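You operate a simulated robot arm through the tools that you are given. There is no shell and no other tool. Be economical: measure what you need, move in short steps, check, and stop when the job is done.

Carry out the task below with a simulated robot arm. There is one attempt and no reset: what you move stays moved.

## Task
Rinse the paddle and the yellow-banded stick clean under the tap.
Fine: both into the tool caddy, one a pocket; run the tap low, off after; waste gauge still OK.
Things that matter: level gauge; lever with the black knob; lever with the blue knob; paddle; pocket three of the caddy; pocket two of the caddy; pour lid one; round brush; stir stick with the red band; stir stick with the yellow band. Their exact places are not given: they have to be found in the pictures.

It is judged by the outcome, as a careful person would: the job done as asked, and still so three seconds after it is handed in. It fails if anything else is knocked over, pushed out of place, dropped, spilled or broken.

## Robot
A 7-joint arm with a two-finger parallel gripper on a trunk, on a base that drives. Base frame: it is fixed to the floor where the robot stands at the start and does not move with it; the origin is under the middle of the robot, x ahead of it, y to its left, z up. Readings come in m, degrees, newtons and seconds.
With the tool pointing down near the work surface it reaches from about 0.26 to 0.72 m from the robot's upright axis, wherever it stands. Its first joint turns from -166.0 to 166.0 degrees. Places, roughly: level gauge [0.6, -0.4, 0.5]; lever with the black knob [0.3, 0.1, 0.8]; lever with the blue knob [0.5, 0, 1]; pocket three of the caddy [0.9, 0.6, 0.9]; pocket two of the caddy [0.9, 0.7, 0.9]; round brush (5x5x15 cm) [0.9, 0.8, 0.9]. Payload 1.57 kg.
Tool frame: the origin (TCP) lies between the finger pads and is the grasp point; the fingertips stand 0.03 m ahead of it; z points along the fingers, y is the line along which they close. Largest opening 0.08 m; finger width 0.017, thickness 0.012; the body of the gripper, 0.04 by 0.082 m, starts 0.08 m behind the TCP.
Orientation is that of the tool frame in the base frame, as a unit quaternion [w, x, y, z]. With the fingers straight down and closing along the base's y, the tool's x points along the base's -x, its y along +y and its z along -z.

## Interface
- The arm moves only by the tool play_rows. Its argument "deltas" is a list of rows, each a list of 7 numbers: the shift along the tool's x, y, z in m, then the turn, a rotation vector about the tool's x, y, z in degrees, then the opening, from 0 (shut) to 1 (fully open). In form: [[tx, ty, tz, wx, wy, wz, hand], ...]. A call has 1 to 20 rows; each row is the pose to reach, as a shift and turn from the pose commanded when the call began, along the tool's axes at that moment. Rows are played at 5 a second. More than 0.05 m and 8.6 degrees between two rows, or a gripper value outside its range, and nothing of the call is played. A pose out of reach is approached as far as the arm can. The call stops where the force on the tool passes 90 N (or 10 N more than at its start, if that is more) or the arm is blocked; 0.2 s more then pass. Each finger travels about 0.072 m/s and halts on what it meets, pressing with about 43 N; the grip force reading is that of the motor and also rises with nothing between the fingers. The clock runs only during rows and for 0.2 s after the last one: add rows that repeat a pose to give the fingers time. The reply holds the time, the measured pose of the TCP, the force on the tool along the base axes, the opening and the grip force, in the units named above and with some noise, with the torque about the TCP (base axes, N m) and any sound that the robot's microphone picked up.
- Cameras (640 x 400 px; columns grow to the right, rows downward): "scene" is now at [-0.0089, 0.1415, 1.4183]; the picture's right is [-0.00, -1.00, 0.00], its down [-0.46, 0.00, -0.89] and it looks along [0.89, -0.00, -0.46] (base axes); focal length 214 px, centre (320, 200). "wrist" rides on the gripper at [0.072, -0.007, -0.122] in the tool frame; the picture's right is [0.09, 1.00, 0.00], its down [-0.84, 0.08, -0.54] and it looks along [-0.54, 0.05, 0.84] (tool axes); focal length 238 px, centre (320, 200).
- grab_frame(camera): a new picture of that camera. The clock stands still meanwhile.
- raise_lower(by): slides the trunk up (or, below 0, down) by that many m; the arm and the scene camera ride with it, the base frame stays. It gives what a move gives, with no picture.
- drive_base(legs): drives the robot by 1 to 6 legs, each [ahead, left, turn to the left] in m, m and degrees, along the robot's own axes; the way and the turn of a leg run together, so that a leg with both is an arc; at most 1.5 m and 180 degrees a leg. The arm and the cameras ride along, it lands a little off, and it stops where it bumps. It gives what a move gives.
- turn_head(pan, tilt): turns the head with the scene camera to pan (to the left, within 86 degrees either way) and tilt (down, from -29 to 69), counted from straight ahead of the robot. It gives what a move gives.
- point_at(camera, pixels): for up to 12 pixels [column, row] of the newest picture of that camera ("zoom" is the newest enlarged one), the place [x, y, z] in the base frame of the surface seen there, good to about 0.003 m, but the place of the scene camera against the robot may be out by one fixed shift of up to 0.025 m in any direction. The clock stands still meanwhile.
- zoom(camera, box): a new picture of the part [left, top, right, bottom] of that camera's present view, enlarged. The clock stands still meanwhile.
- hand_in(): hands the job in; it is judged then, once.

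Work in short steps. Measure before you move; look again where a grasp or a placing could have gone wrong, and mend it. You have 80 turns and 60 pictures in all, those below and enlarged ones among them. Open the gripper and draw the arm clear of the work before you hand the job in, unless the task says otherwise; then end with one line.

The tools are called as a command line: name --pt "numbers of a row" for each row, then --argument value for the rest, lists and objects as JSON in quotes. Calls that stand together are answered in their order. play_rows: Moves the arm, as the interface text tells. Its arguments: {"type":"object","properties":{"deltas":{"type":"array"}},"required":["deltas"]} The other tools are called the same way: raise_lower (by) slides the trunk up or down; drive_base (legs) drives the base; turn_head (pan, tilt) turns the head that bears the scene camera; grab_frame (camera) takes a picture; point_at (camera, pixels) gives the place of the surface under pixels of a picture; zoom (camera, box) takes an enlarged picture of a part of a camera's view; hand_in () hands the job in.

At the start:

```text
time_s: 0.0
eef_pos: [0.3627, 0.1961, 1.1891]
tcp_rot: [-0.002, 0.001, 1.0, -0.002]
contact_force: [-0.1, 0.8, 0.0]
torque: [0.03, 0.0, -0.02]
gripper_width: 0.0799
finger_force: 0.1
trunk travel left (down, up): [-0.05, 0.065]
robot x, y, heading: [0.0012, 0.0041, 0.2]
head pan, tilt: [31.2, 68.8]
```

scene: 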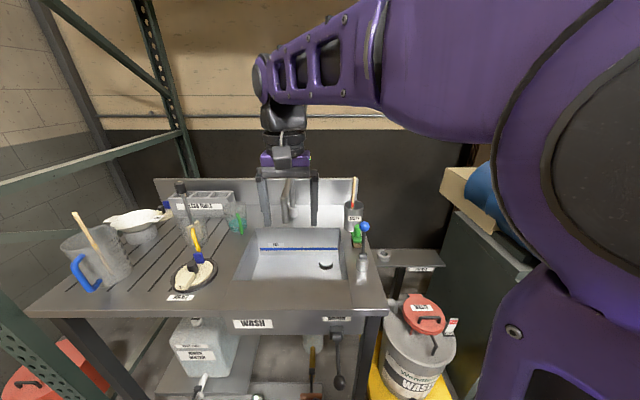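
wrist: 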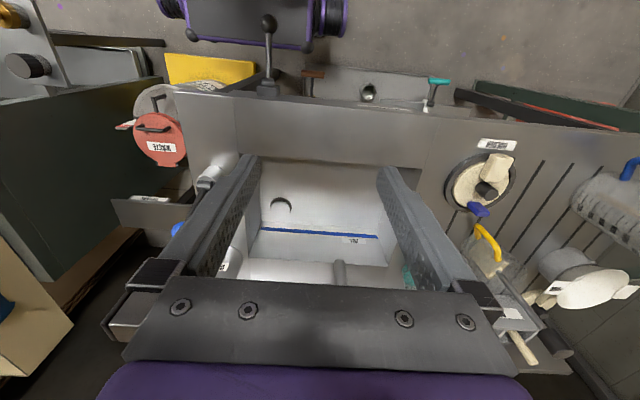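

I start by looking at the scene in enlarged views: the left counter, the sink area, and the caddy.

zoom --camera "scene" --box '[30, 160, 250, 310]'

zoom --camera "scene" --box '[220, 160, 470, 400]'

```text
2.67 times, centred on (140, 235) of scene
```

zoom: 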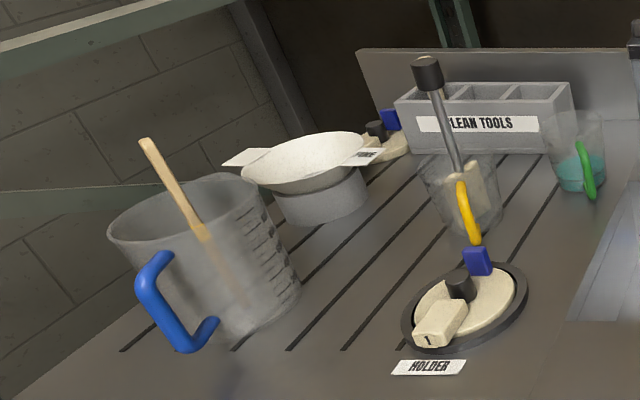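

```text
1.67 times, centred on (345, 280) of scene
```

zoom: 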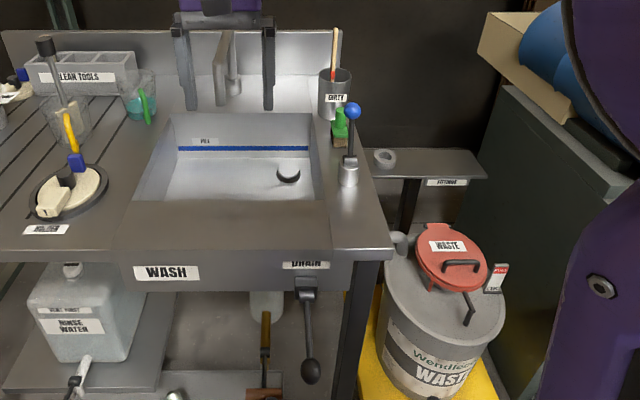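

I look closer at the sticks, the cup with the yellow handle, the dirty cup and the waste gauge.

zoom --camera "scene" --box '[165, 170, 245, 220]'

zoom --camera "scene" --box '[330, 170, 410, 290]'

zoom --camera "scene" --box '[380, 280, 470, 400]'

zoom --camera "scene" --box '[165, 170, 245, 300]'

zoom --camera "scene" --box '[50, 200, 140, 300]'

```text
8.00 times, centred on (205, 195) of scene
```

zoom: 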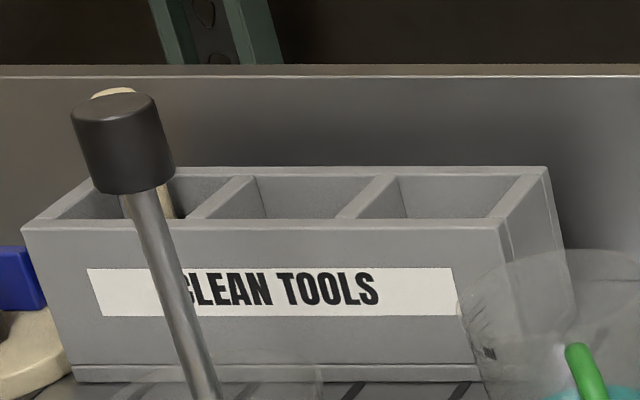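

```text
3.33 times, centred on (370, 230) of scene
```

zoom: 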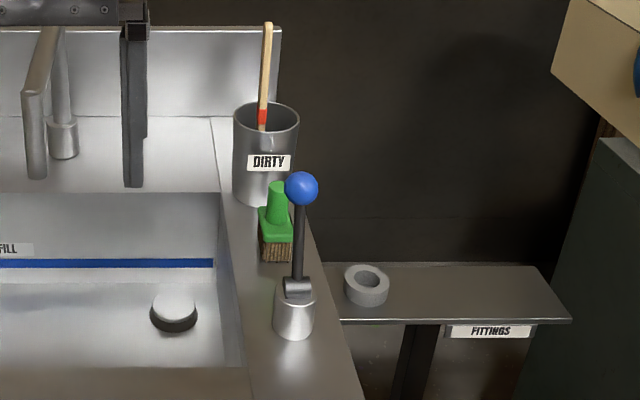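

```text
3.33 times, centred on (425, 340) of scene
```

zoom: 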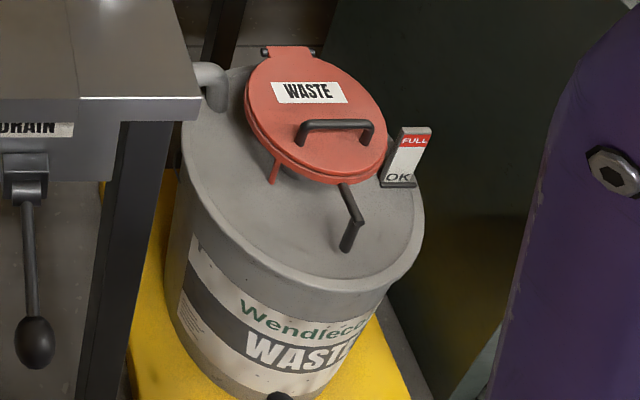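

```text
3.08 times, centred on (205, 235) of scene
```

zoom: 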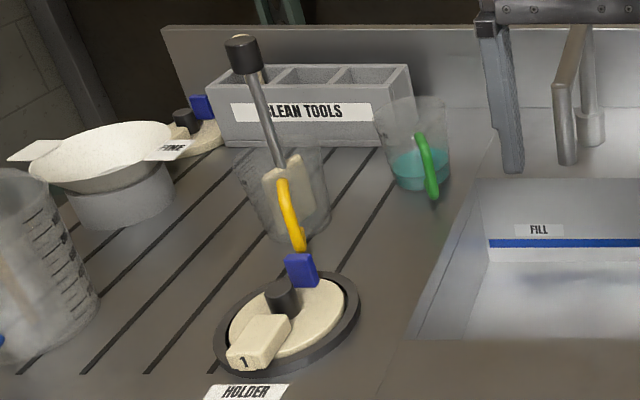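

```text
4.00 times, centred on (95, 250) of scene
```

zoom: 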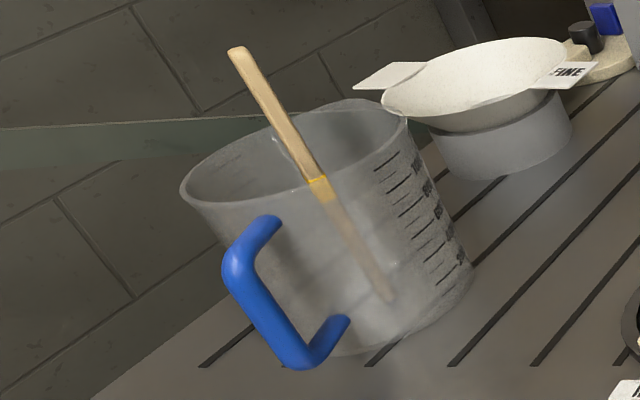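

I measure the main objects with the scene camera (paddle grip, yellow stick, caddy corners, tap, levers, sink).

grab_frame --camera "scene"

point_at --camera "scene" --pixels '[[180, 187], [188, 208], [75, 214], [95, 244], [365, 227], [363, 255], [337, 383], [286, 185], [286, 218], [325, 266], [250, 270], [345, 270]]'

zoom --camera "scene" --box '[165, 170, 245, 220]'

point_at --camera "zoom" --pixels '[[24, 228], [72, 380], [472, 380], [500, 228], [546, 170], [190, 218], [240, 180], [340, 218], [392, 180], [260, 200], [400, 200], [170, 195]]'

```text
50 pictures are left
```

scene: 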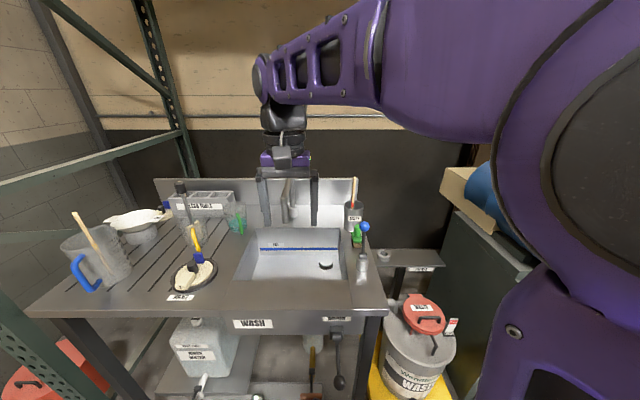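

```text
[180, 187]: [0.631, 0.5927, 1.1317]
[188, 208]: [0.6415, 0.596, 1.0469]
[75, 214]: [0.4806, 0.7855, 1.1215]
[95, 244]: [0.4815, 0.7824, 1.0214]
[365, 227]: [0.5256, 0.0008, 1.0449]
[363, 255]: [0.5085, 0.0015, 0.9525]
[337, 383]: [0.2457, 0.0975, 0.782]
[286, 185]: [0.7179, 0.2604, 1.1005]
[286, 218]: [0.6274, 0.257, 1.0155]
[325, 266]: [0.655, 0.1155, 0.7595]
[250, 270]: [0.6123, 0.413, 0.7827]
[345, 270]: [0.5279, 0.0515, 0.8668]
```

```text
8.00 times, centred on (205, 195) of scene
```

zoom: 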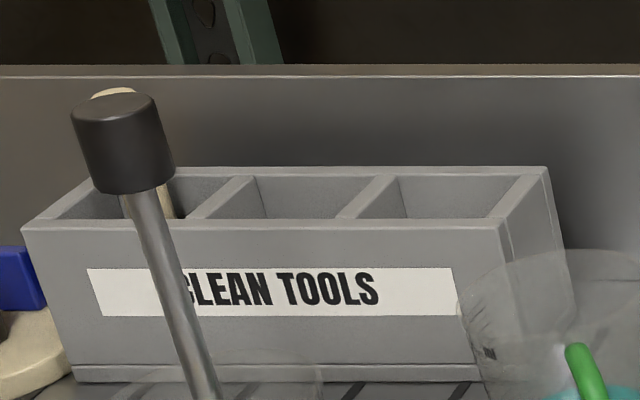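

```text
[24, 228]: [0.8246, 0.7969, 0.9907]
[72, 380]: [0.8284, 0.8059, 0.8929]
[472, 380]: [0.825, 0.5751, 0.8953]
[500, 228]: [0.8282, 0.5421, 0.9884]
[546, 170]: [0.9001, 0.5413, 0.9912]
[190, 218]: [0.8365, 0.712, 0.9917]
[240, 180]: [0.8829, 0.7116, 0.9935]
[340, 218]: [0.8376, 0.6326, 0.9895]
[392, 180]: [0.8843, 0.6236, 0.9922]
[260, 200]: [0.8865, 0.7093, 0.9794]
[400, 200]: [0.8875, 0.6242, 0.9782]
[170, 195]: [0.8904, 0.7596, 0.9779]
```

Before moving I want to see the floor space in front of the robot and how far the counter's front edge is, so I tilt the head down.

turn_head --pan 0 --tilt 60

grab_frame --camera "scene"

grab_frame --camera "wrist"

```text
time_s: 1.0
eef_pos: [0.3625, 0.1958, 1.188]
tcp_rot: [-0.002, -0.001, 1.0, -0.001]
contact_force: [-0.4, 0.5, -0.1]
torque: [0.01, 0.01, -0.01]
gripper_width: 0.08
finger_force: 0.0
trunk travel left (down, up): [-0.05, 0.065]
robot x, y, heading: [0.0015, 0.0004, 0.1]
head pan, tilt: [0.0, 60.0]
```

```text
48 pictures are left
```

scene: 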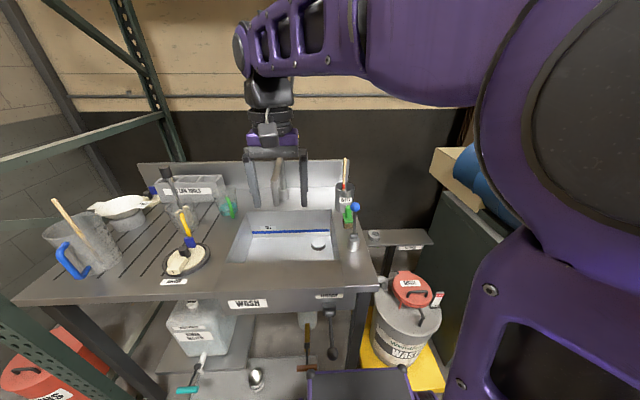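

```text
47 pictures are left
```

wrist: 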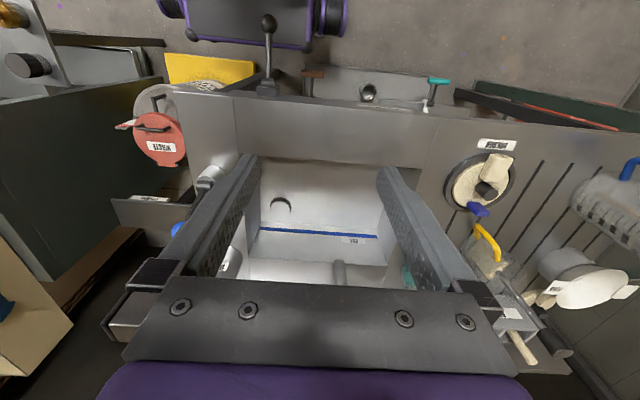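

I measure the counter's front edge, the robot's base front and protruding things from the wrist picture, and cross-check a few points against the scene camera for the fixed shift.

point_at --camera "wrist" --pixels '[[250, 45], [268, 22], [268, 85], [380, 104], [438, 82], [315, 75], [485, 190], [478, 215], [180, 230], [355, 240], [280, 204], [305, 47]]'

point_at --camera "scene" --pixels '[[355, 376], [330, 350], [200, 299], [185, 388], [318, 244], [187, 243], [356, 207], [265, 229], [276, 200], [276, 160], [308, 366], [400, 395]]'

zoom --camera "scene" --box '[220, 140, 380, 260]'

zoom --camera "wrist" --box '[360, 120, 640, 380]'

```text
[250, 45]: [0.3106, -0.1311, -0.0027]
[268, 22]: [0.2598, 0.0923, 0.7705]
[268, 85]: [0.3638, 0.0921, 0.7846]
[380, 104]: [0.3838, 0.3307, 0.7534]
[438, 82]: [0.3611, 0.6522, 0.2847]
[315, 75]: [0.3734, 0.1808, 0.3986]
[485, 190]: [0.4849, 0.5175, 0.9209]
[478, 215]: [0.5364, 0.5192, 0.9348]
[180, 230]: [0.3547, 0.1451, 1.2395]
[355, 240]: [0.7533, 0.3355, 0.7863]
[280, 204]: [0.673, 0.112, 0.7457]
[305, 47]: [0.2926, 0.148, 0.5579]
```

```text
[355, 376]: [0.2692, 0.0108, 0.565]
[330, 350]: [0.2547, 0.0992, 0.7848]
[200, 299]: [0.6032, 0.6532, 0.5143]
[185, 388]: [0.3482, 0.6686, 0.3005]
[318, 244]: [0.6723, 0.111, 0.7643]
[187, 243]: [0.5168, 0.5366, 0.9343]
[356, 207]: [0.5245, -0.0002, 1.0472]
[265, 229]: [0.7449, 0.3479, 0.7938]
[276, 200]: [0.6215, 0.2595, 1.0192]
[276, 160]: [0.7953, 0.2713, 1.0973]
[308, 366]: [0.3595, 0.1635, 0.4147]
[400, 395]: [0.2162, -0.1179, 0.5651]
```

```text
3.33 times, centred on (300, 200) of scene
```

zoom: 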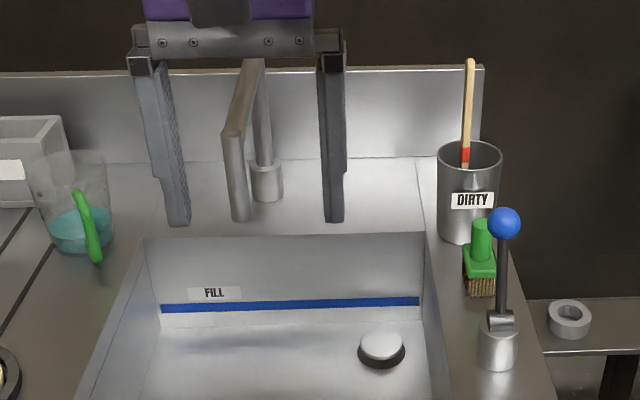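

```text
1.54 times, centred on (500, 250) of wrist
```

zoom: 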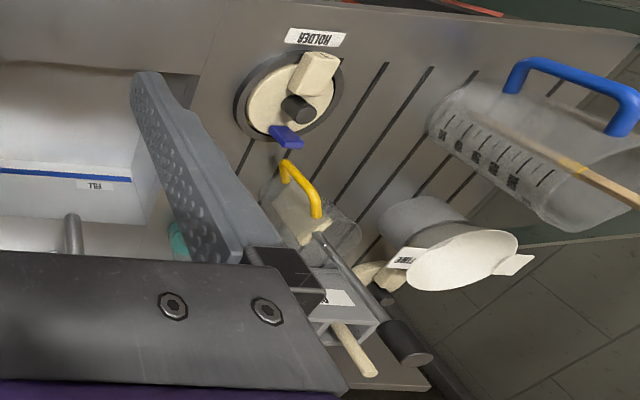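

The wrist camera puts the stopper about 1.5 cm lower than the scene camera does, so I will trust the wrist for fine work. Now I look closely at the tap lever, gauge, and stopper.

zoom --camera "scene" --box '[330, 195, 380, 255]'

zoom --camera "scene" --box '[380, 260, 450, 330]'

zoom --camera "scene" --box '[0, 290, 240, 400]'

point_at --camera "scene" --pixels '[[25, 375], [80, 345], [160, 380], [60, 330], [30, 330], [437, 298], [437, 303], [200, 357], [255, 376]]'

```text
6.67 times, centred on (355, 225) of scene
```

zoom: 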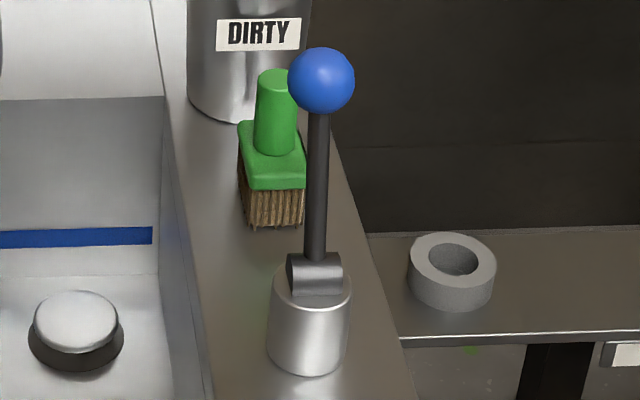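

```text
5.71 times, centred on (415, 295) of scene
```

zoom: 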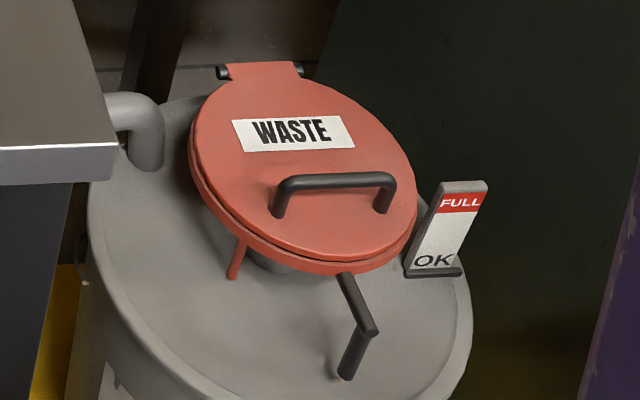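

```text
2.67 times, centred on (120, 345) of scene
```

zoom: 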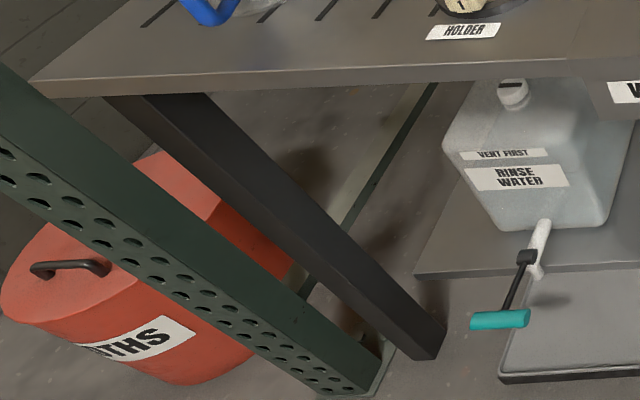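

```text
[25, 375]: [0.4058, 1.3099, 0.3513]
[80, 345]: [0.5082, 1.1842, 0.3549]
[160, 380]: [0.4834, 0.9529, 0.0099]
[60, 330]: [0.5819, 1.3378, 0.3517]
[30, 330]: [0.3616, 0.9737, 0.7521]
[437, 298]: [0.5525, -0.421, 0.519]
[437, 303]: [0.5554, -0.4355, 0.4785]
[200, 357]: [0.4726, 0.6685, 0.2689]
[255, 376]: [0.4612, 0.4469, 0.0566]
```

The lever's hinge barrel runs along y, so it swings fore/aft. I move the empty gripper above it at safe height and look from the wrist to place the knob precisely.

play_rows --pt "-0.02 -0.04 0 0 0 0 1" --pt "-0.04 -0.08 0 0 0 0 1" --pt "-0.06 -0.12 0 0 0 0 1" --pt "-0.08 -0.16 0 0 0 0 1" --pt "-0.1 -0.195 0 0 0 0 1" --pt "-0.1 -0.195 0 0 0 0 1"

grab_frame --camera "wrist"

```text
time_s: 2.4
eef_pos: [0.4638, -0.0013, 1.1876]
tcp_rot: [-0.003, 0.001, 1.0, 0.0]
contact_force: [0.8, 0.6, 0.7]
torque: [-0.02, 0.0, 0.02]
gripper_width: 0.08
finger_force: 0.0
trunk travel left (down, up): [-0.05, 0.065]
robot x, y, heading: [0.0022, 0.0, 0.0]
head pan, tilt: [0.0, 60.0]
```

```text
41 pictures are left
```

wrist: 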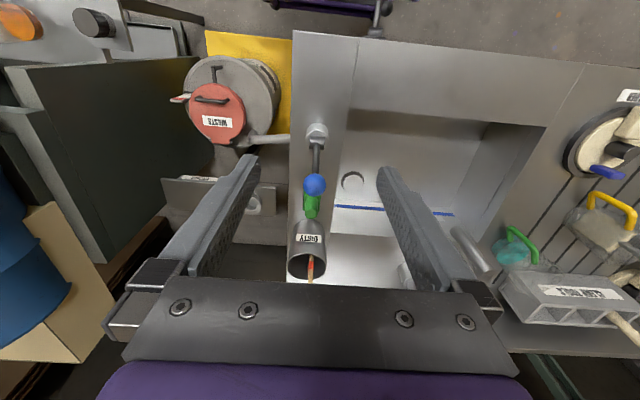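

The wrist sees the knob at (315,184), tap spout around (470,250). I measure these.

point_at --camera "wrist" --pixels '[[315, 184], [316, 160], [318, 133], [311, 205], [485, 268], [455, 232], [353, 181], [310, 262], [615, 315], [580, 312], [600, 222], [541, 280]]'

zoom --camera "wrist" --box '[400, 180, 640, 360]'

```text
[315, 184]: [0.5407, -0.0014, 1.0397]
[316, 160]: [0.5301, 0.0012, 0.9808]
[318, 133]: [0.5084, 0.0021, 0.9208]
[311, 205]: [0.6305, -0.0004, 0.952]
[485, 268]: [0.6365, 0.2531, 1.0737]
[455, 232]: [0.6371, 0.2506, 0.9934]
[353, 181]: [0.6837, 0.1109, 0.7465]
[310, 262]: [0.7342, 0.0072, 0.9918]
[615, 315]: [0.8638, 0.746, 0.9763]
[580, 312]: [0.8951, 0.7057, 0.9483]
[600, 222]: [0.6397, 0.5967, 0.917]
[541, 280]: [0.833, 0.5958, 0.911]
```

```text
2.22 times, centred on (520, 270) of wrist
```

zoom: 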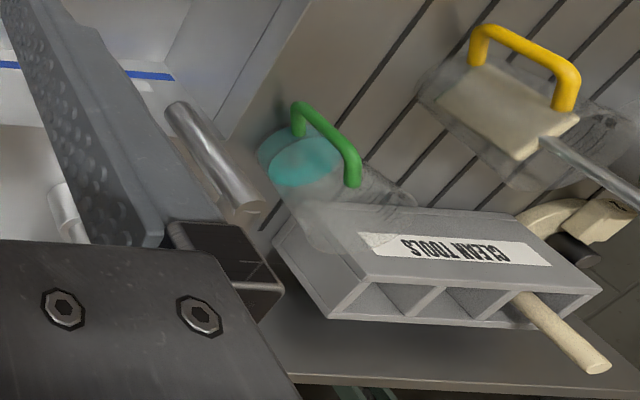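

Knob centre ≈ (0.540, 0, 1.028); it leans a little forward, so it likely opens by pulling toward the robot. I descend onto the knob and close.

play_rows --pt "-0.04 0 0.02 0 0 0 0.8" --pt "-0.076 0 0.05 0 0 0 0.8" --pt "-0.076 0 0.09 0 0 0 0.8" --pt "-0.076 0 0.13 0 0 0 0.8" --pt "-0.076 0 0.158 0 0 0 0.8" --pt "-0.076 0 0.158 0 0 0 0.5" --pt "-0.076 0 0.158 0 0 0 0.3" --pt "-0.076 0 0.158 0 0 0 0.3" --pt "-0.076 0 0.158 0 0 0 0.3"

zoom --camera "scene" --box '[250, 150, 420, 260]'

```text
time_s: 4.4
eef_pos: [0.5384, -0.0002, 1.028]
tcp_rot: [-0.003, 0.001, 1.0, -0.002]
contact_force: [-1.1, -3.7, -2.5]
torque: [-0.03, -0.13, -0.02]
gripper_width: 0.0298
finger_force: 39.3
trunk travel left (down, up): [-0.05, 0.065]
robot x, y, heading: [-0.0016, 0.0002, -0.2]
head pan, tilt: [0.0, 60.0]
```

```text
3.64 times, centred on (335, 205) of scene
```

zoom: 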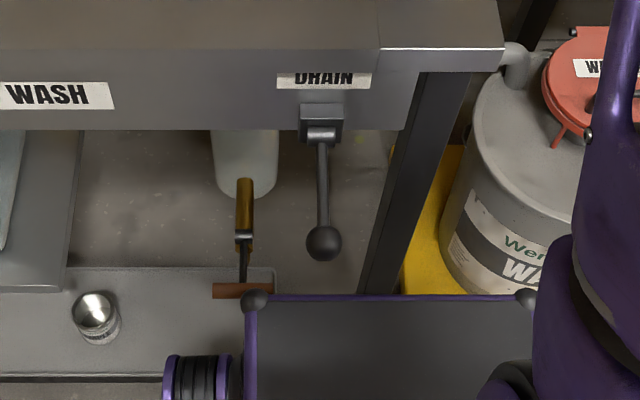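

The knob is pinched (width 0.030). I turn the head back to see the sink and pull the lever gently 1.5 cm toward the robot, checking force and sound.

turn_head --pan 0 --tilt 32

play_rows --pt "0.008 0 -0.001 0 0 0 0.3" --pt "0.015 0 -0.002 0 0 0 0.3" --pt "0.015 0 -0.002 0 0 0 0.3"

grab_frame --camera "scene"

```text
time_s: 5.3
eef_pos: [0.5382, 0.0001, 1.0288]
tcp_rot: [-0.003, 0.0, 1.0, -0.001]
contact_force: [-1.3, -6.4, -3.9]
torque: [-0.01, 0.0, -0.08]
gripper_width: 0.0299
finger_force: 39.1
trunk travel left (down, up): [-0.05, 0.065]
robot x, y, heading: [0.0008, 0.0005, 0.2]
head pan, tilt: [0.0, 32.0]
```

```text
time_s: 6.1
eef_pos: [0.522, 0.0009, 1.0319]
tcp_rot: [-0.003, 0.0, 1.0, -0.002]
contact_force: [-1.0, -0.2, 0.6]
torque: [0.02, 0.04, 0.01]
gripper_width: 0.0241
finger_force: 0.1
trunk travel left (down, up): [-0.05, 0.065]
robot x, y, heading: [0.0009, 0.0003, -0.3]
head pan, tilt: [0.0, 32.0]
```

```text
38 pictures are left
```

scene: 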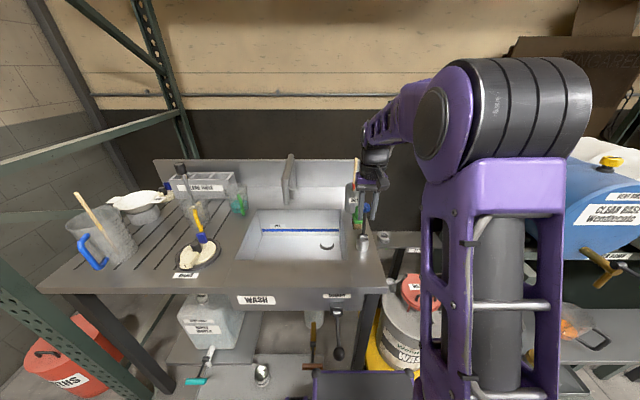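

The fingers slipped off (width 0.024, no force): the knob stayed put. I look from the wrist.

grab_frame --camera "wrist"

point_at --camera "wrist" --pixels '[[317, 270], [317, 235], [317, 290], [318, 255]]'

```text
37 pictures are left
```

wrist: 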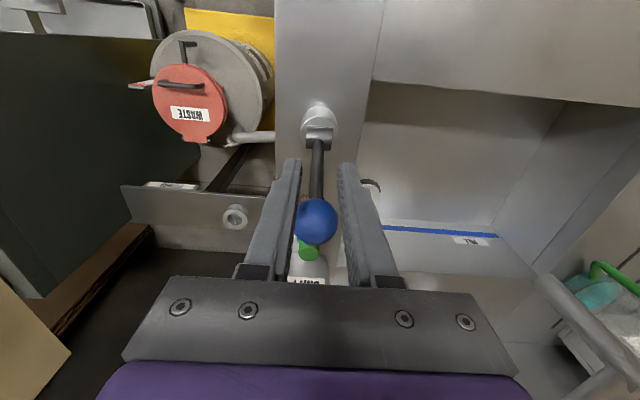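

```text
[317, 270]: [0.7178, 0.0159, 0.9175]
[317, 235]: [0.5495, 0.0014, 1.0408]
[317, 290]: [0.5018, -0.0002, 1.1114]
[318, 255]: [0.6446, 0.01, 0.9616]
```

point_at --camera "wrist" --pixels '[[317, 222], [317, 202], [317, 212], [298, 222], [336, 222], [317, 243], [317, 190], [317, 170], [318, 145]]'

```text
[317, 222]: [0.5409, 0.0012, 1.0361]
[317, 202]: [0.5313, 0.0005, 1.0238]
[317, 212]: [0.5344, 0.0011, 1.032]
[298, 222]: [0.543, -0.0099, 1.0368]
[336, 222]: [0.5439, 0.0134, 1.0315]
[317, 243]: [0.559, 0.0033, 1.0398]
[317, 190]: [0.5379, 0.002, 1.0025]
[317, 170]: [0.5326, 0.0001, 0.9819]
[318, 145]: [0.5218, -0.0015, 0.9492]
```

Knob centre is really about (0.548, 0.001, 1.024). I reopen, recentre on it, and regrip.

play_rows --pt "0 0 0 0 0 0 0.7" --pt "0 0 0 0 0 0 0.7" --pt "-0.026 0.001 0.008 0 0 0 0.7" --pt "-0.026 0.001 0.008 0 0 0 0.3" --pt "-0.026 0.001 0.008 0 0 0 0.25" --pt "-0.026 0.001 0.008 0 0 0 0.25" --pt "-0.022 0.001 0.0075 0 0 0 0.25" --pt "-0.018 0.001 0.007 0 0 0 0.25" --pt "-0.018 0.001 0.007 0 0 0 0.25"

grab_frame --camera "wrist"

```text
time_s: 8.1
eef_pos: [0.5419, -0.0001, 1.0247]
tcp_rot: [-0.003, 0.001, 1.0, -0.002]
contact_force: [11.6, -15.0, -6.1]
torque: [0.06, -1.08, 0.0]
gripper_width: 0.0312
finger_force: 40.0
trunk travel left (down, up): [-0.05, 0.065]
robot x, y, heading: [0.0007, 0.0028, 0.3]
head pan, tilt: [0.0, 32.0]
```

```text
36 pictures are left
```

wrist: 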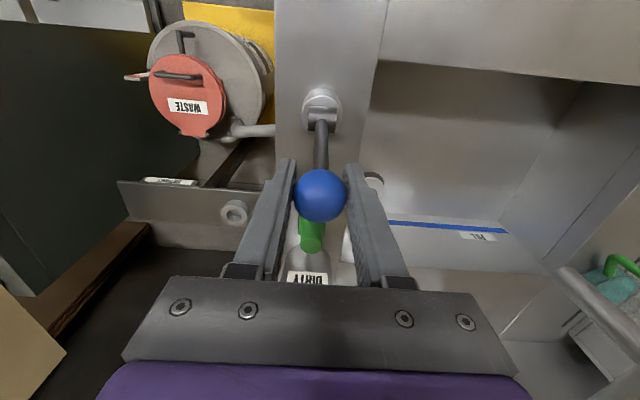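

point_at --camera "wrist" --pixels '[[320, 195], [320, 180], [320, 215], [321, 155], [321, 130]]'

```text
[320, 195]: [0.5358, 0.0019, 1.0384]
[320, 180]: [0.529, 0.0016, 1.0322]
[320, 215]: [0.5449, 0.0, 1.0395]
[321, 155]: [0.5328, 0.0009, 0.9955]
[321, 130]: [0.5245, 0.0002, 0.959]
```

The lever seems to give slightly (knob ~4 mm nearer) under ~12 N. I pull another 1.2 cm along its arc.

play_rows --pt "0.004 0 -0.001 0 0 0 0.25" --pt "0.008 0 -0.002 0 0 0 0.25" --pt "0.012 0 -0.003 0 0 0 0.25" --pt "0.012 0 -0.003 0 0 0 0.25"

grab_frame --camera "wrist"

point_at --camera "wrist" --pixels '[[320, 195], [320, 180], [320, 215], [321, 155], [321, 130]]'

```text
time_s: 9.1
eef_pos: [0.5302, -0.0003, 1.0267]
tcp_rot: [-0.004, 0.001, 1.0, -0.001]
contact_force: [9.2, -20.6, -9.5]
torque: [0.07, -0.98, -0.01]
gripper_width: 0.0311
finger_force: 40.4
trunk travel left (down, up): [-0.05, 0.065]
robot x, y, heading: [0.0023, 0.0001, 0.1]
head pan, tilt: [0.0, 32.0]
```

```text
35 pictures are left
```

wrist: 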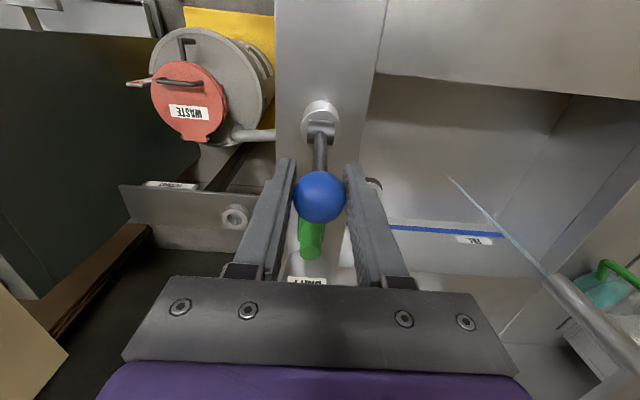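

```text
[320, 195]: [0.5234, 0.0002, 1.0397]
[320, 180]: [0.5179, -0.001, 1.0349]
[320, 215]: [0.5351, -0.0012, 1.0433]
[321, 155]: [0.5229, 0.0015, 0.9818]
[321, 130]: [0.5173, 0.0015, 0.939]
```

Water now runs in a thin stream from the spout (pixel 450–550, 180–275): low setting reached, and friction holds the lever. I release, rise clear, and check stream, drain and gauge.

play_rows --pt "0 0 0 0 0 0 0.8" --pt "0 0 0 0 0 0 0.8" --pt "0 0 -0.05 0 0 0 0.8" --pt "0 0 -0.1 0 0 0 1" --pt "0.01 0 -0.15 0 0 0 1" --pt "0.05 0.0 -0.16 0 0 0 1" --pt "0.09 0.01 -0.16 0 0 0 1" --pt "0.13 0.03 -0.16 0 0 0 1"

grab_frame --camera "wrist"

zoom --camera "scene" --box '[230, 150, 450, 340]'

```text
refused: row 5 steps farther than a row can; nothing moved
```

```text
34 pictures are left
```

wrist: 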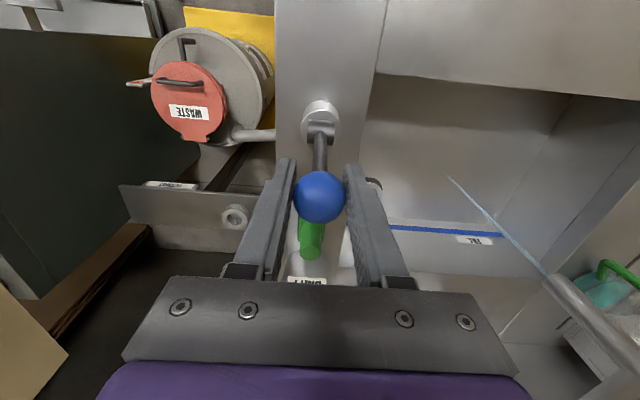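

```text
2.11 times, centred on (340, 245) of scene
```

zoom: 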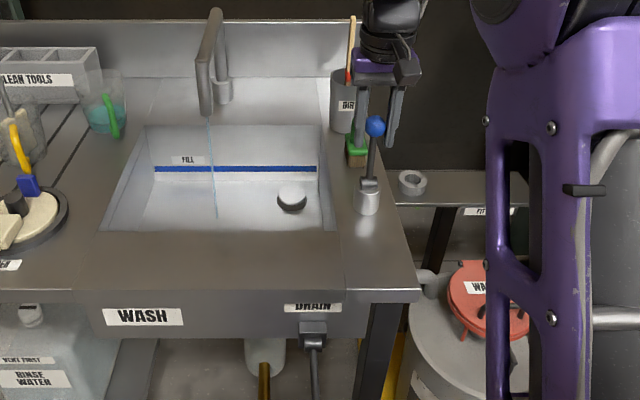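

The stream is thin and falls straight to the sink floor. I release the knob, retract up and back, in smaller steps.

play_rows --pt "0 0 0 0 0 0 0.8" --pt "0 0 0 0 0 0 0.8" --pt "0 0 -0.045 0 0 0 0.8" --pt "0 0 -0.09 0 0 0 1" --pt "0.005 0 -0.135 0 0 0 1" --pt "0.03 0.0 -0.16 0 0 0 1" --pt "0.07 0.01 -0.16 0 0 0 1" --pt "0.11 0.03 -0.16 0 0 0 1" --pt "0.14 0.05 -0.16 0 0 0 1"

drive_base --legs '[[0.02, 0.45, 0]]'

grab_frame --camera "scene"

grab_frame --camera "wrist"

```text
time_s: 11.1
eef_pos: [0.3927, 0.0507, 1.1871]
tcp_rot: [-0.007, 0.001, 1.0, -0.001]
contact_force: [0.8, -0.6, -0.5]
torque: [-0.03, -0.01, 0.04]
gripper_width: 0.0798
finger_force: 0.0
trunk travel left (down, up): [-0.05, 0.065]
robot x, y, heading: [0.0017, 0.0006, -0.2]
head pan, tilt: [0.0, 32.0]
```

```text
time_s: 15.3
eef_pos: [0.4061, 0.458, 1.1877]
tcp_rot: [-0.007, 0.002, 1.0, -0.003]
contact_force: [0.4, -0.1, 0.2]
torque: [0.03, 0.04, 0.01]
gripper_width: 0.0802
finger_force: 0.1
trunk travel left (down, up): [-0.05, 0.065]
robot x, y, heading: [0.0139, 0.4068, -0.0]
head pan, tilt: [0.0, 32.0]
stopped in leg 1: the robot was blocked; the commanded pose is now the measured one
```

```text
32 pictures are left
```

scene: 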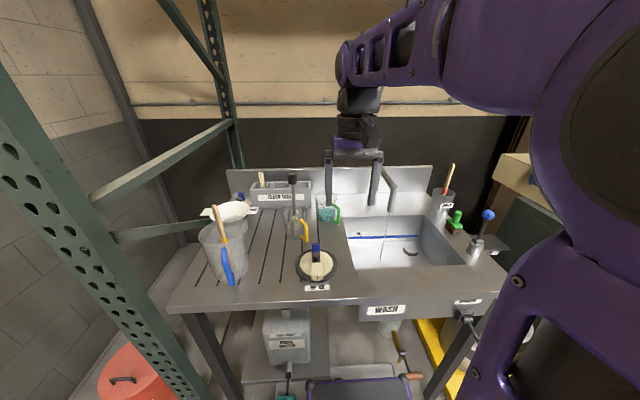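

```text
31 pictures are left
```

wrist: 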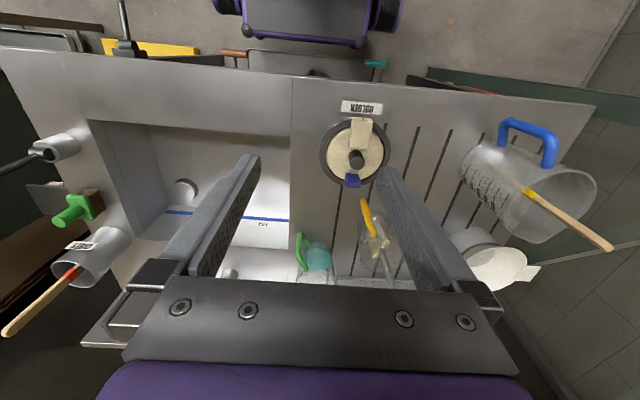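

The drive stopped at y=0.407, blocked by something at the lower left. I zoom to check the base surroundings, the stream, and the pitcher/paddle.

turn_head --pan 0 --tilt 66

grab_frame --camera "scene"

zoom --camera "wrist" --box '[220, 0, 440, 130]'

point_at --camera "zoom" --pixels '[[455, 190], [420, 120], [500, 60], [450, 10], [300, 30], [110, 160], [60, 90], [400, 30]]'

```text
time_s: 16.3
eef_pos: [0.4056, 0.4582, 1.1867]
tcp_rot: [-0.007, 0.0, 1.0, -0.002]
contact_force: [-0.1, -0.2, 0.2]
torque: [0.01, -0.01, -0.02]
gripper_width: 0.08
finger_force: 0.1
trunk travel left (down, up): [-0.05, 0.065]
robot x, y, heading: [0.0141, 0.4103, 0.2]
head pan, tilt: [0.0, 66.0]
```

```text
30 pictures are left
```

scene: 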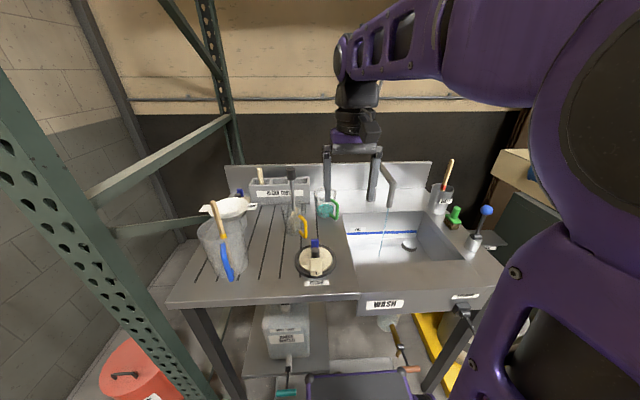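

```text
2.91 times, centred on (330, 65) of wrist
```

zoom: 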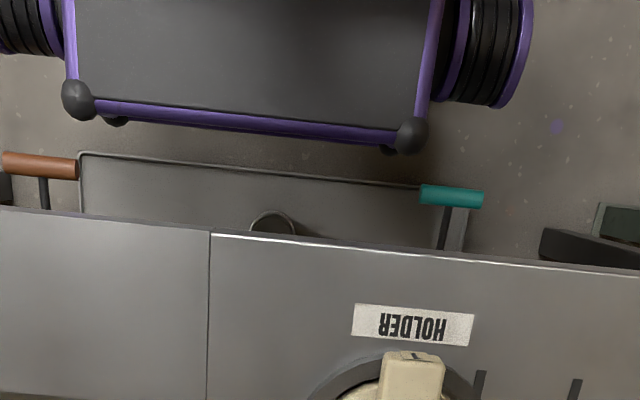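

```text
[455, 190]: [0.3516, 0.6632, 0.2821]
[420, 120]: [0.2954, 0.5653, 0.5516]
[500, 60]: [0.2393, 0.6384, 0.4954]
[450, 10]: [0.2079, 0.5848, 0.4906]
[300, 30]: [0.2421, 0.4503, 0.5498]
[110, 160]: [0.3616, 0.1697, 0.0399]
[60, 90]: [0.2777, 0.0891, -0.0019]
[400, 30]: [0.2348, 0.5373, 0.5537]
```

Nothing around the base looks touched (teal handle and orange handle in place, bumper front at x≈0.295). This station works. I pitch the tool 45° forward, clear of everything, and look at the paddle from the wrist.

play_rows --pt "0 0.02 0 0 -8 0 1" --pt "0 0.04 0 0 -16 0 1" --pt "0 0.06 0 0 -24 0 1" --pt "0 0.09 0 0 -32 0 1" --pt "0 0.12 0 0 -40 0 1" --pt "0 0.135 0 0 -45 0 1" --pt "0 0.135 0 0 -45 0 1"

grab_frame --camera "wrist"

```text
time_s: 17.8
eef_pos: [0.4237, 0.559, 1.1877]
tcp_rot: [0.365, 0.043, 0.93, 0.013]
contact_force: [0.2, 1.1, -0.4]
torque: [0.02, 0.03, -0.01]
gripper_width: 0.0804
finger_force: 0.1
trunk travel left (down, up): [-0.05, 0.065]
robot x, y, heading: [0.0163, 0.4081, 0.3]
head pan, tilt: [0.0, 66.0]
stopped in row 7: the arm was blocked; the commanded pose is now the measured one
```

```text
28 pictures are left
```

wrist: 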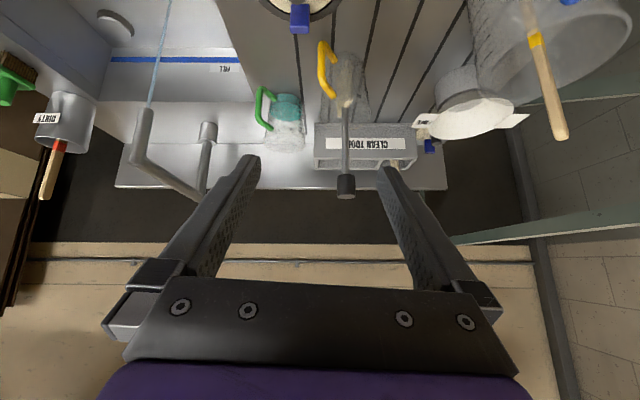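

The stream is visible at (158,55), the paddle's black cap at (346,187), shaft to (346,110). Measuring paddle, caddy and the stick.

point_at --camera "wrist" --pixels '[[346, 187], [345, 168], [345, 140], [345, 115], [343, 95], [316, 158], [358, 165], [417, 160], [551, 130], [535, 45], [527, 15], [322, 148]]'

zoom --camera "wrist" --box '[250, 40, 450, 210]'

point_at --camera "zoom" --pixels '[[220, 410], [520, 410], [320, 410], [420, 410], [215, 260], [515, 260], [310, 80], [260, 60], [340, 100], [345, 30]]'

```text
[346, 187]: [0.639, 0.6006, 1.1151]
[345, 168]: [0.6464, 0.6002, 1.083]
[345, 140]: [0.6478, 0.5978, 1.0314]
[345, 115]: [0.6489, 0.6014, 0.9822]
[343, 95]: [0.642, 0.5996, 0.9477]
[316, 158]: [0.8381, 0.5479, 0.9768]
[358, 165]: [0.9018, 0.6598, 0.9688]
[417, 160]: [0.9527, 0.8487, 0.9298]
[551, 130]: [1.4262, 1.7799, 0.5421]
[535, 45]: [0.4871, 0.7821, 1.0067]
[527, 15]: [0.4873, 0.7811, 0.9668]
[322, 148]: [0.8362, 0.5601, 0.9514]
```

```text
2.35 times, centred on (350, 125) of wrist
```

zoom: 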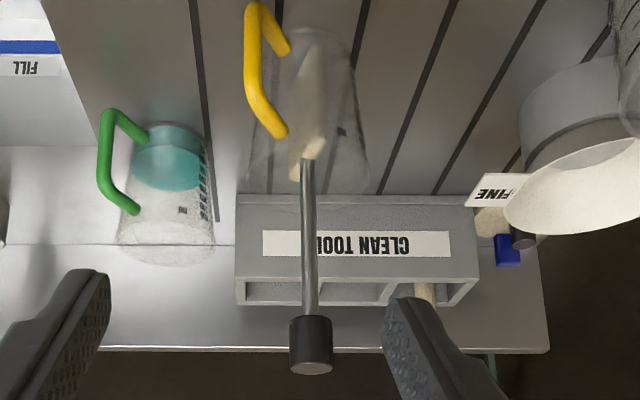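

```text
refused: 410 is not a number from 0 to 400
```

The paddle's shaft is vertical at about (0.650, 0.600), bare from z≈0.97 to 1.10 under the cap. I line the fingers up and slide along the tool axis to grip the shaft at z≈1.065.

play_rows --pt "-0.02 0.015 0.03 0 0 -2 1" --pt "-0.04 0.03 0.06 0 0 -4 1" --pt "-0.06 0.042 0.09 0 0 -5 1" --pt "-0.078 0.05 0.114 0 0 -5 1" --pt "-0.078 0.05 0.15 0 0 -5 1" --pt "-0.078 0.05 0.19 0 0 -5 1" --pt "-0.078 0.05 0.22 0 0 -5 1" --pt "-0.078 0.05 0.2436 0 0 -5 1" --pt "-0.078 0.05 0.2436 0 0 -5 1"

grab_frame --camera "wrist"

```text
time_s: 19.8
eef_pos: [0.6498, 0.5995, 1.0666]
tcp_rot: [0.368, 0.002, 0.93, -0.005]
contact_force: [0.0, 0.2, 1.0]
torque: [0.01, 0.0, 0.02]
gripper_width: 0.0804
finger_force: 0.0
trunk travel left (down, up): [-0.05, 0.065]
robot x, y, heading: [0.0141, 0.4073, 0.1]
head pan, tilt: [0.0, 66.0]
```

```text
26 pictures are left
```

wrist: 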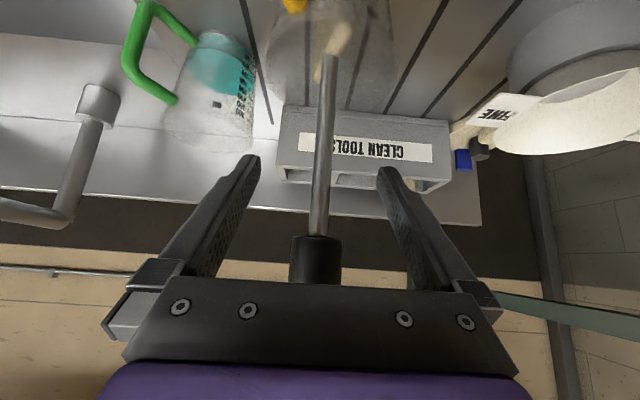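

The shaft sits centred between the fingers (col ~322). I close, then lift straight up 14 cm to clear the cup.

play_rows --pt "0 0 0 0 0 0 0.6" --pt "0 0 0 0 0 0 0.3" --pt "0 0 0 0 0 0 0.0" --pt "0 0 0 0 0 0 0.0" --pt "0 0 0 0 0 0 0.0" --pt "0 0 0 0 0 0 0.0" --pt "0 0 0 0 0 0 0.0" --pt "-0.0205 0 -0.0219 0 0 0 0" --pt "-0.041 0 -0.0438 0 0 0 0" --pt "-0.0616 0 -0.0657 0 0 0 0" --pt "-0.0821 0 -0.0876 0 0 0 0" --pt "-0.0992 0 -0.1059 0 0 0 0" --pt "-0.0992 0 -0.1059 0 0 0 0"

grab_frame --camera "scene"

```text
time_s: 22.6
eef_pos: [0.6493, 0.6001, 1.212]
tcp_rot: [0.368, 0.003, 0.93, -0.006]
contact_force: [-0.3, 0.8, -0.6]
torque: [0.13, 0.02, -0.01]
gripper_width: 0.0105
finger_force: 28.0
trunk travel left (down, up): [-0.05, 0.065]
robot x, y, heading: [0.0151, 0.4109, 0.1]
head pan, tilt: [0.0, 66.0]
```

```text
25 pictures are left
```

scene: 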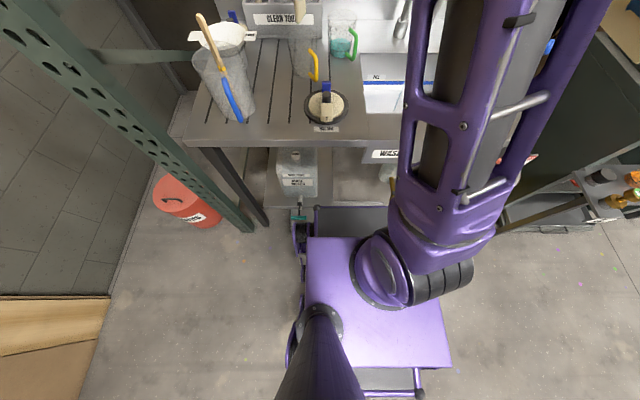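

The paddle is up and held (opening 0.0105). I carry it toward the tap, swing it to 45° forward and lower it in front of the spout, not yet under the stream. I also tilt the head to view the sink.

turn_head --pan -15 --tilt 40

play_rows --pt "0.0218 0 -0.0205 0 -4.5 0 0" --pt "0.0437 -0.02 -0.041 0 -9 0 0" --pt "0.0655 -0.055 -0.0615 0 -13.5 0 0" --pt "0.0874 -0.09 -0.082 0 -18 0 0" --pt "0.1092 -0.125 -0.1026 0 -22.5 0 0" --pt "0.131 -0.16 -0.123 0 -27 0 0" --pt "0.153 -0.195 -0.1436 0 -31.5 0 0" --pt "0.153 -0.235 -0.1436 0 -36 0 0" --pt "0.153 -0.275 -0.1436 0 -40.5 0 0" --pt "0.153 -0.315 -0.1436 0 -45 0 0" --pt "0.153 -0.348 -0.1436 0 -45 0 0" --pt "0.18 -0.348 -0.115 0 -45 0 0" --pt "0.21 -0.348 -0.083 0 -45 0 0" --pt "0.24 -0.348 -0.051 0 -45 0 0" --pt "0.276 -0.348 -0.0126 0 -45 0 0" --pt "0.276 -0.348 -0.0126 0 -45 0 0"

grab_frame --camera "wrist"

grab_frame --camera "scene"

```text
time_s: 23.5
eef_pos: [0.6478, 0.5996, 1.2106]
tcp_rot: [0.368, 0.003, 0.93, -0.005]
contact_force: [0.0, 0.3, -0.6]
torque: [-0.08, -0.01, -0.01]
gripper_width: 0.0105
finger_force: 28.1
trunk travel left (down, up): [-0.05, 0.065]
robot x, y, heading: [0.0152, 0.4101, 0.3]
head pan, tilt: [-15.0, 40.0]
```

```text
refused: row 15 steps farther than a row can; nothing moved
```

```text
24 pictures are left
```

wrist: 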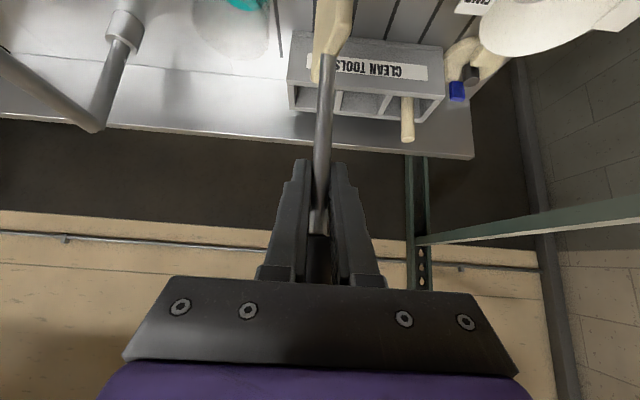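

```text
23 pictures are left
```

scene: 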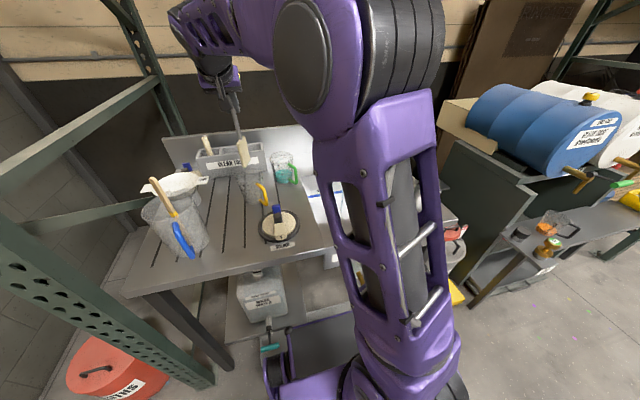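

Refused for one too-long step; I resend with finer descent steps.

play_rows --pt "0.0218 0 -0.0205 0 -4.5 0 0" --pt "0.0437 -0.02 -0.041 0 -9 0 0" --pt "0.0655 -0.055 -0.0615 0 -13.5 0 0" --pt "0.0874 -0.09 -0.082 0 -18 0 0" --pt "0.1092 -0.125 -0.1026 0 -22.5 0 0" --pt "0.131 -0.16 -0.123 0 -27 0 0" --pt "0.153 -0.195 -0.1436 0 -31.5 0 0" --pt "0.153 -0.235 -0.1436 0 -36 0 0" --pt "0.153 -0.275 -0.1436 0 -40.5 0 0" --pt "0.153 -0.315 -0.1436 0 -45 0 0" --pt "0.153 -0.348 -0.1436 0 -45 0 0" --pt "0.18 -0.348 -0.115 0 -45 0 0" --pt "0.205 -0.348 -0.088 0 -45 0 0" --pt "0.23 -0.348 -0.062 0 -45 0 0" --pt "0.255 -0.348 -0.035 0 -45 0 0" --pt "0.276 -0.348 -0.0126 0 -45 0 0" --pt "0.276 -0.348 -0.0126 0 -45 0 0"

```text
time_s: 25.0
eef_pos: [0.4635, 0.479, 1.2018]
tcp_rot: [0.561, -0.024, 0.825, 0.063]
contact_force: [-6.7, 15.4, 6.2]
torque: [-0.52, 0.42, -1.42]
gripper_width: 0.0104
finger_force: 28.0
trunk travel left (down, up): [-0.05, 0.065]
robot x, y, heading: [0.0137, 0.4066, -0.0]
head pan, tilt: [-15.0, 40.0]
stopped in row 7: the arm was blocked; the commanded pose is now the measured one
```

The arm was blocked partway (at y=0.479). I look to see what it met.

grab_frame --camera "scene"

grab_frame --camera "wrist"

```text
22 pictures are left
```

scene: 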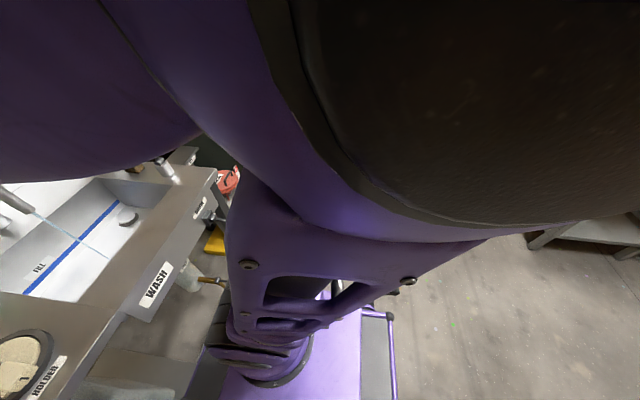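

```text
21 pictures are left
```

wrist: 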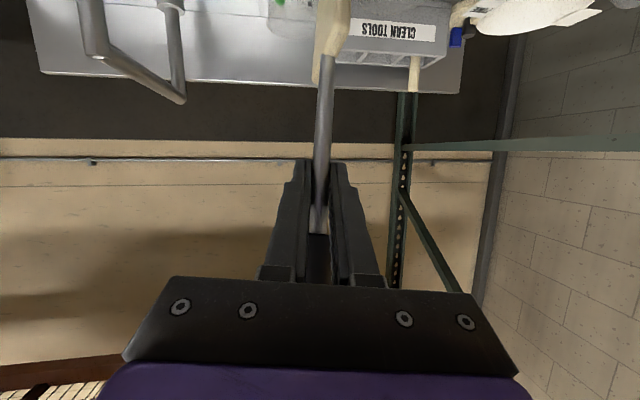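

The elbow swung back against the head mast: the tool must not pitch up when close in. I return to the 45° pose farther out, and will instead tilt the paddle sideways toward the stream.

play_rows --pt "-0.01 -0.008 0.025 1.7 5 0 0" --pt "-0.02 -0.017 0.05 3.4 10 0 0" --pt "-0.031 -0.026 0.075 5.1 15.1 0 0" --pt "-0.041 -0.035 0.1 6.8 20.2 0 0" --pt "-0.051 -0.044 0.1226 8.5 25.2 0 0" --pt "-0.051 -0.044 0.1226 8.5 25.2 0 0"

```text
time_s: 26.4
eef_pos: [0.5988, 0.4459, 1.2034]
tcp_rot: [0.37, 0.007, 0.929, -0.007]
contact_force: [-0.3, 0.1, -0.3]
torque: [0.0, 0.01, 0.0]
gripper_width: 0.0107
finger_force: 28.4
trunk travel left (down, up): [-0.05, 0.065]
robot x, y, heading: [0.0151, 0.4059, -0.2]
head pan, tilt: [-15.0, 40.0]
```

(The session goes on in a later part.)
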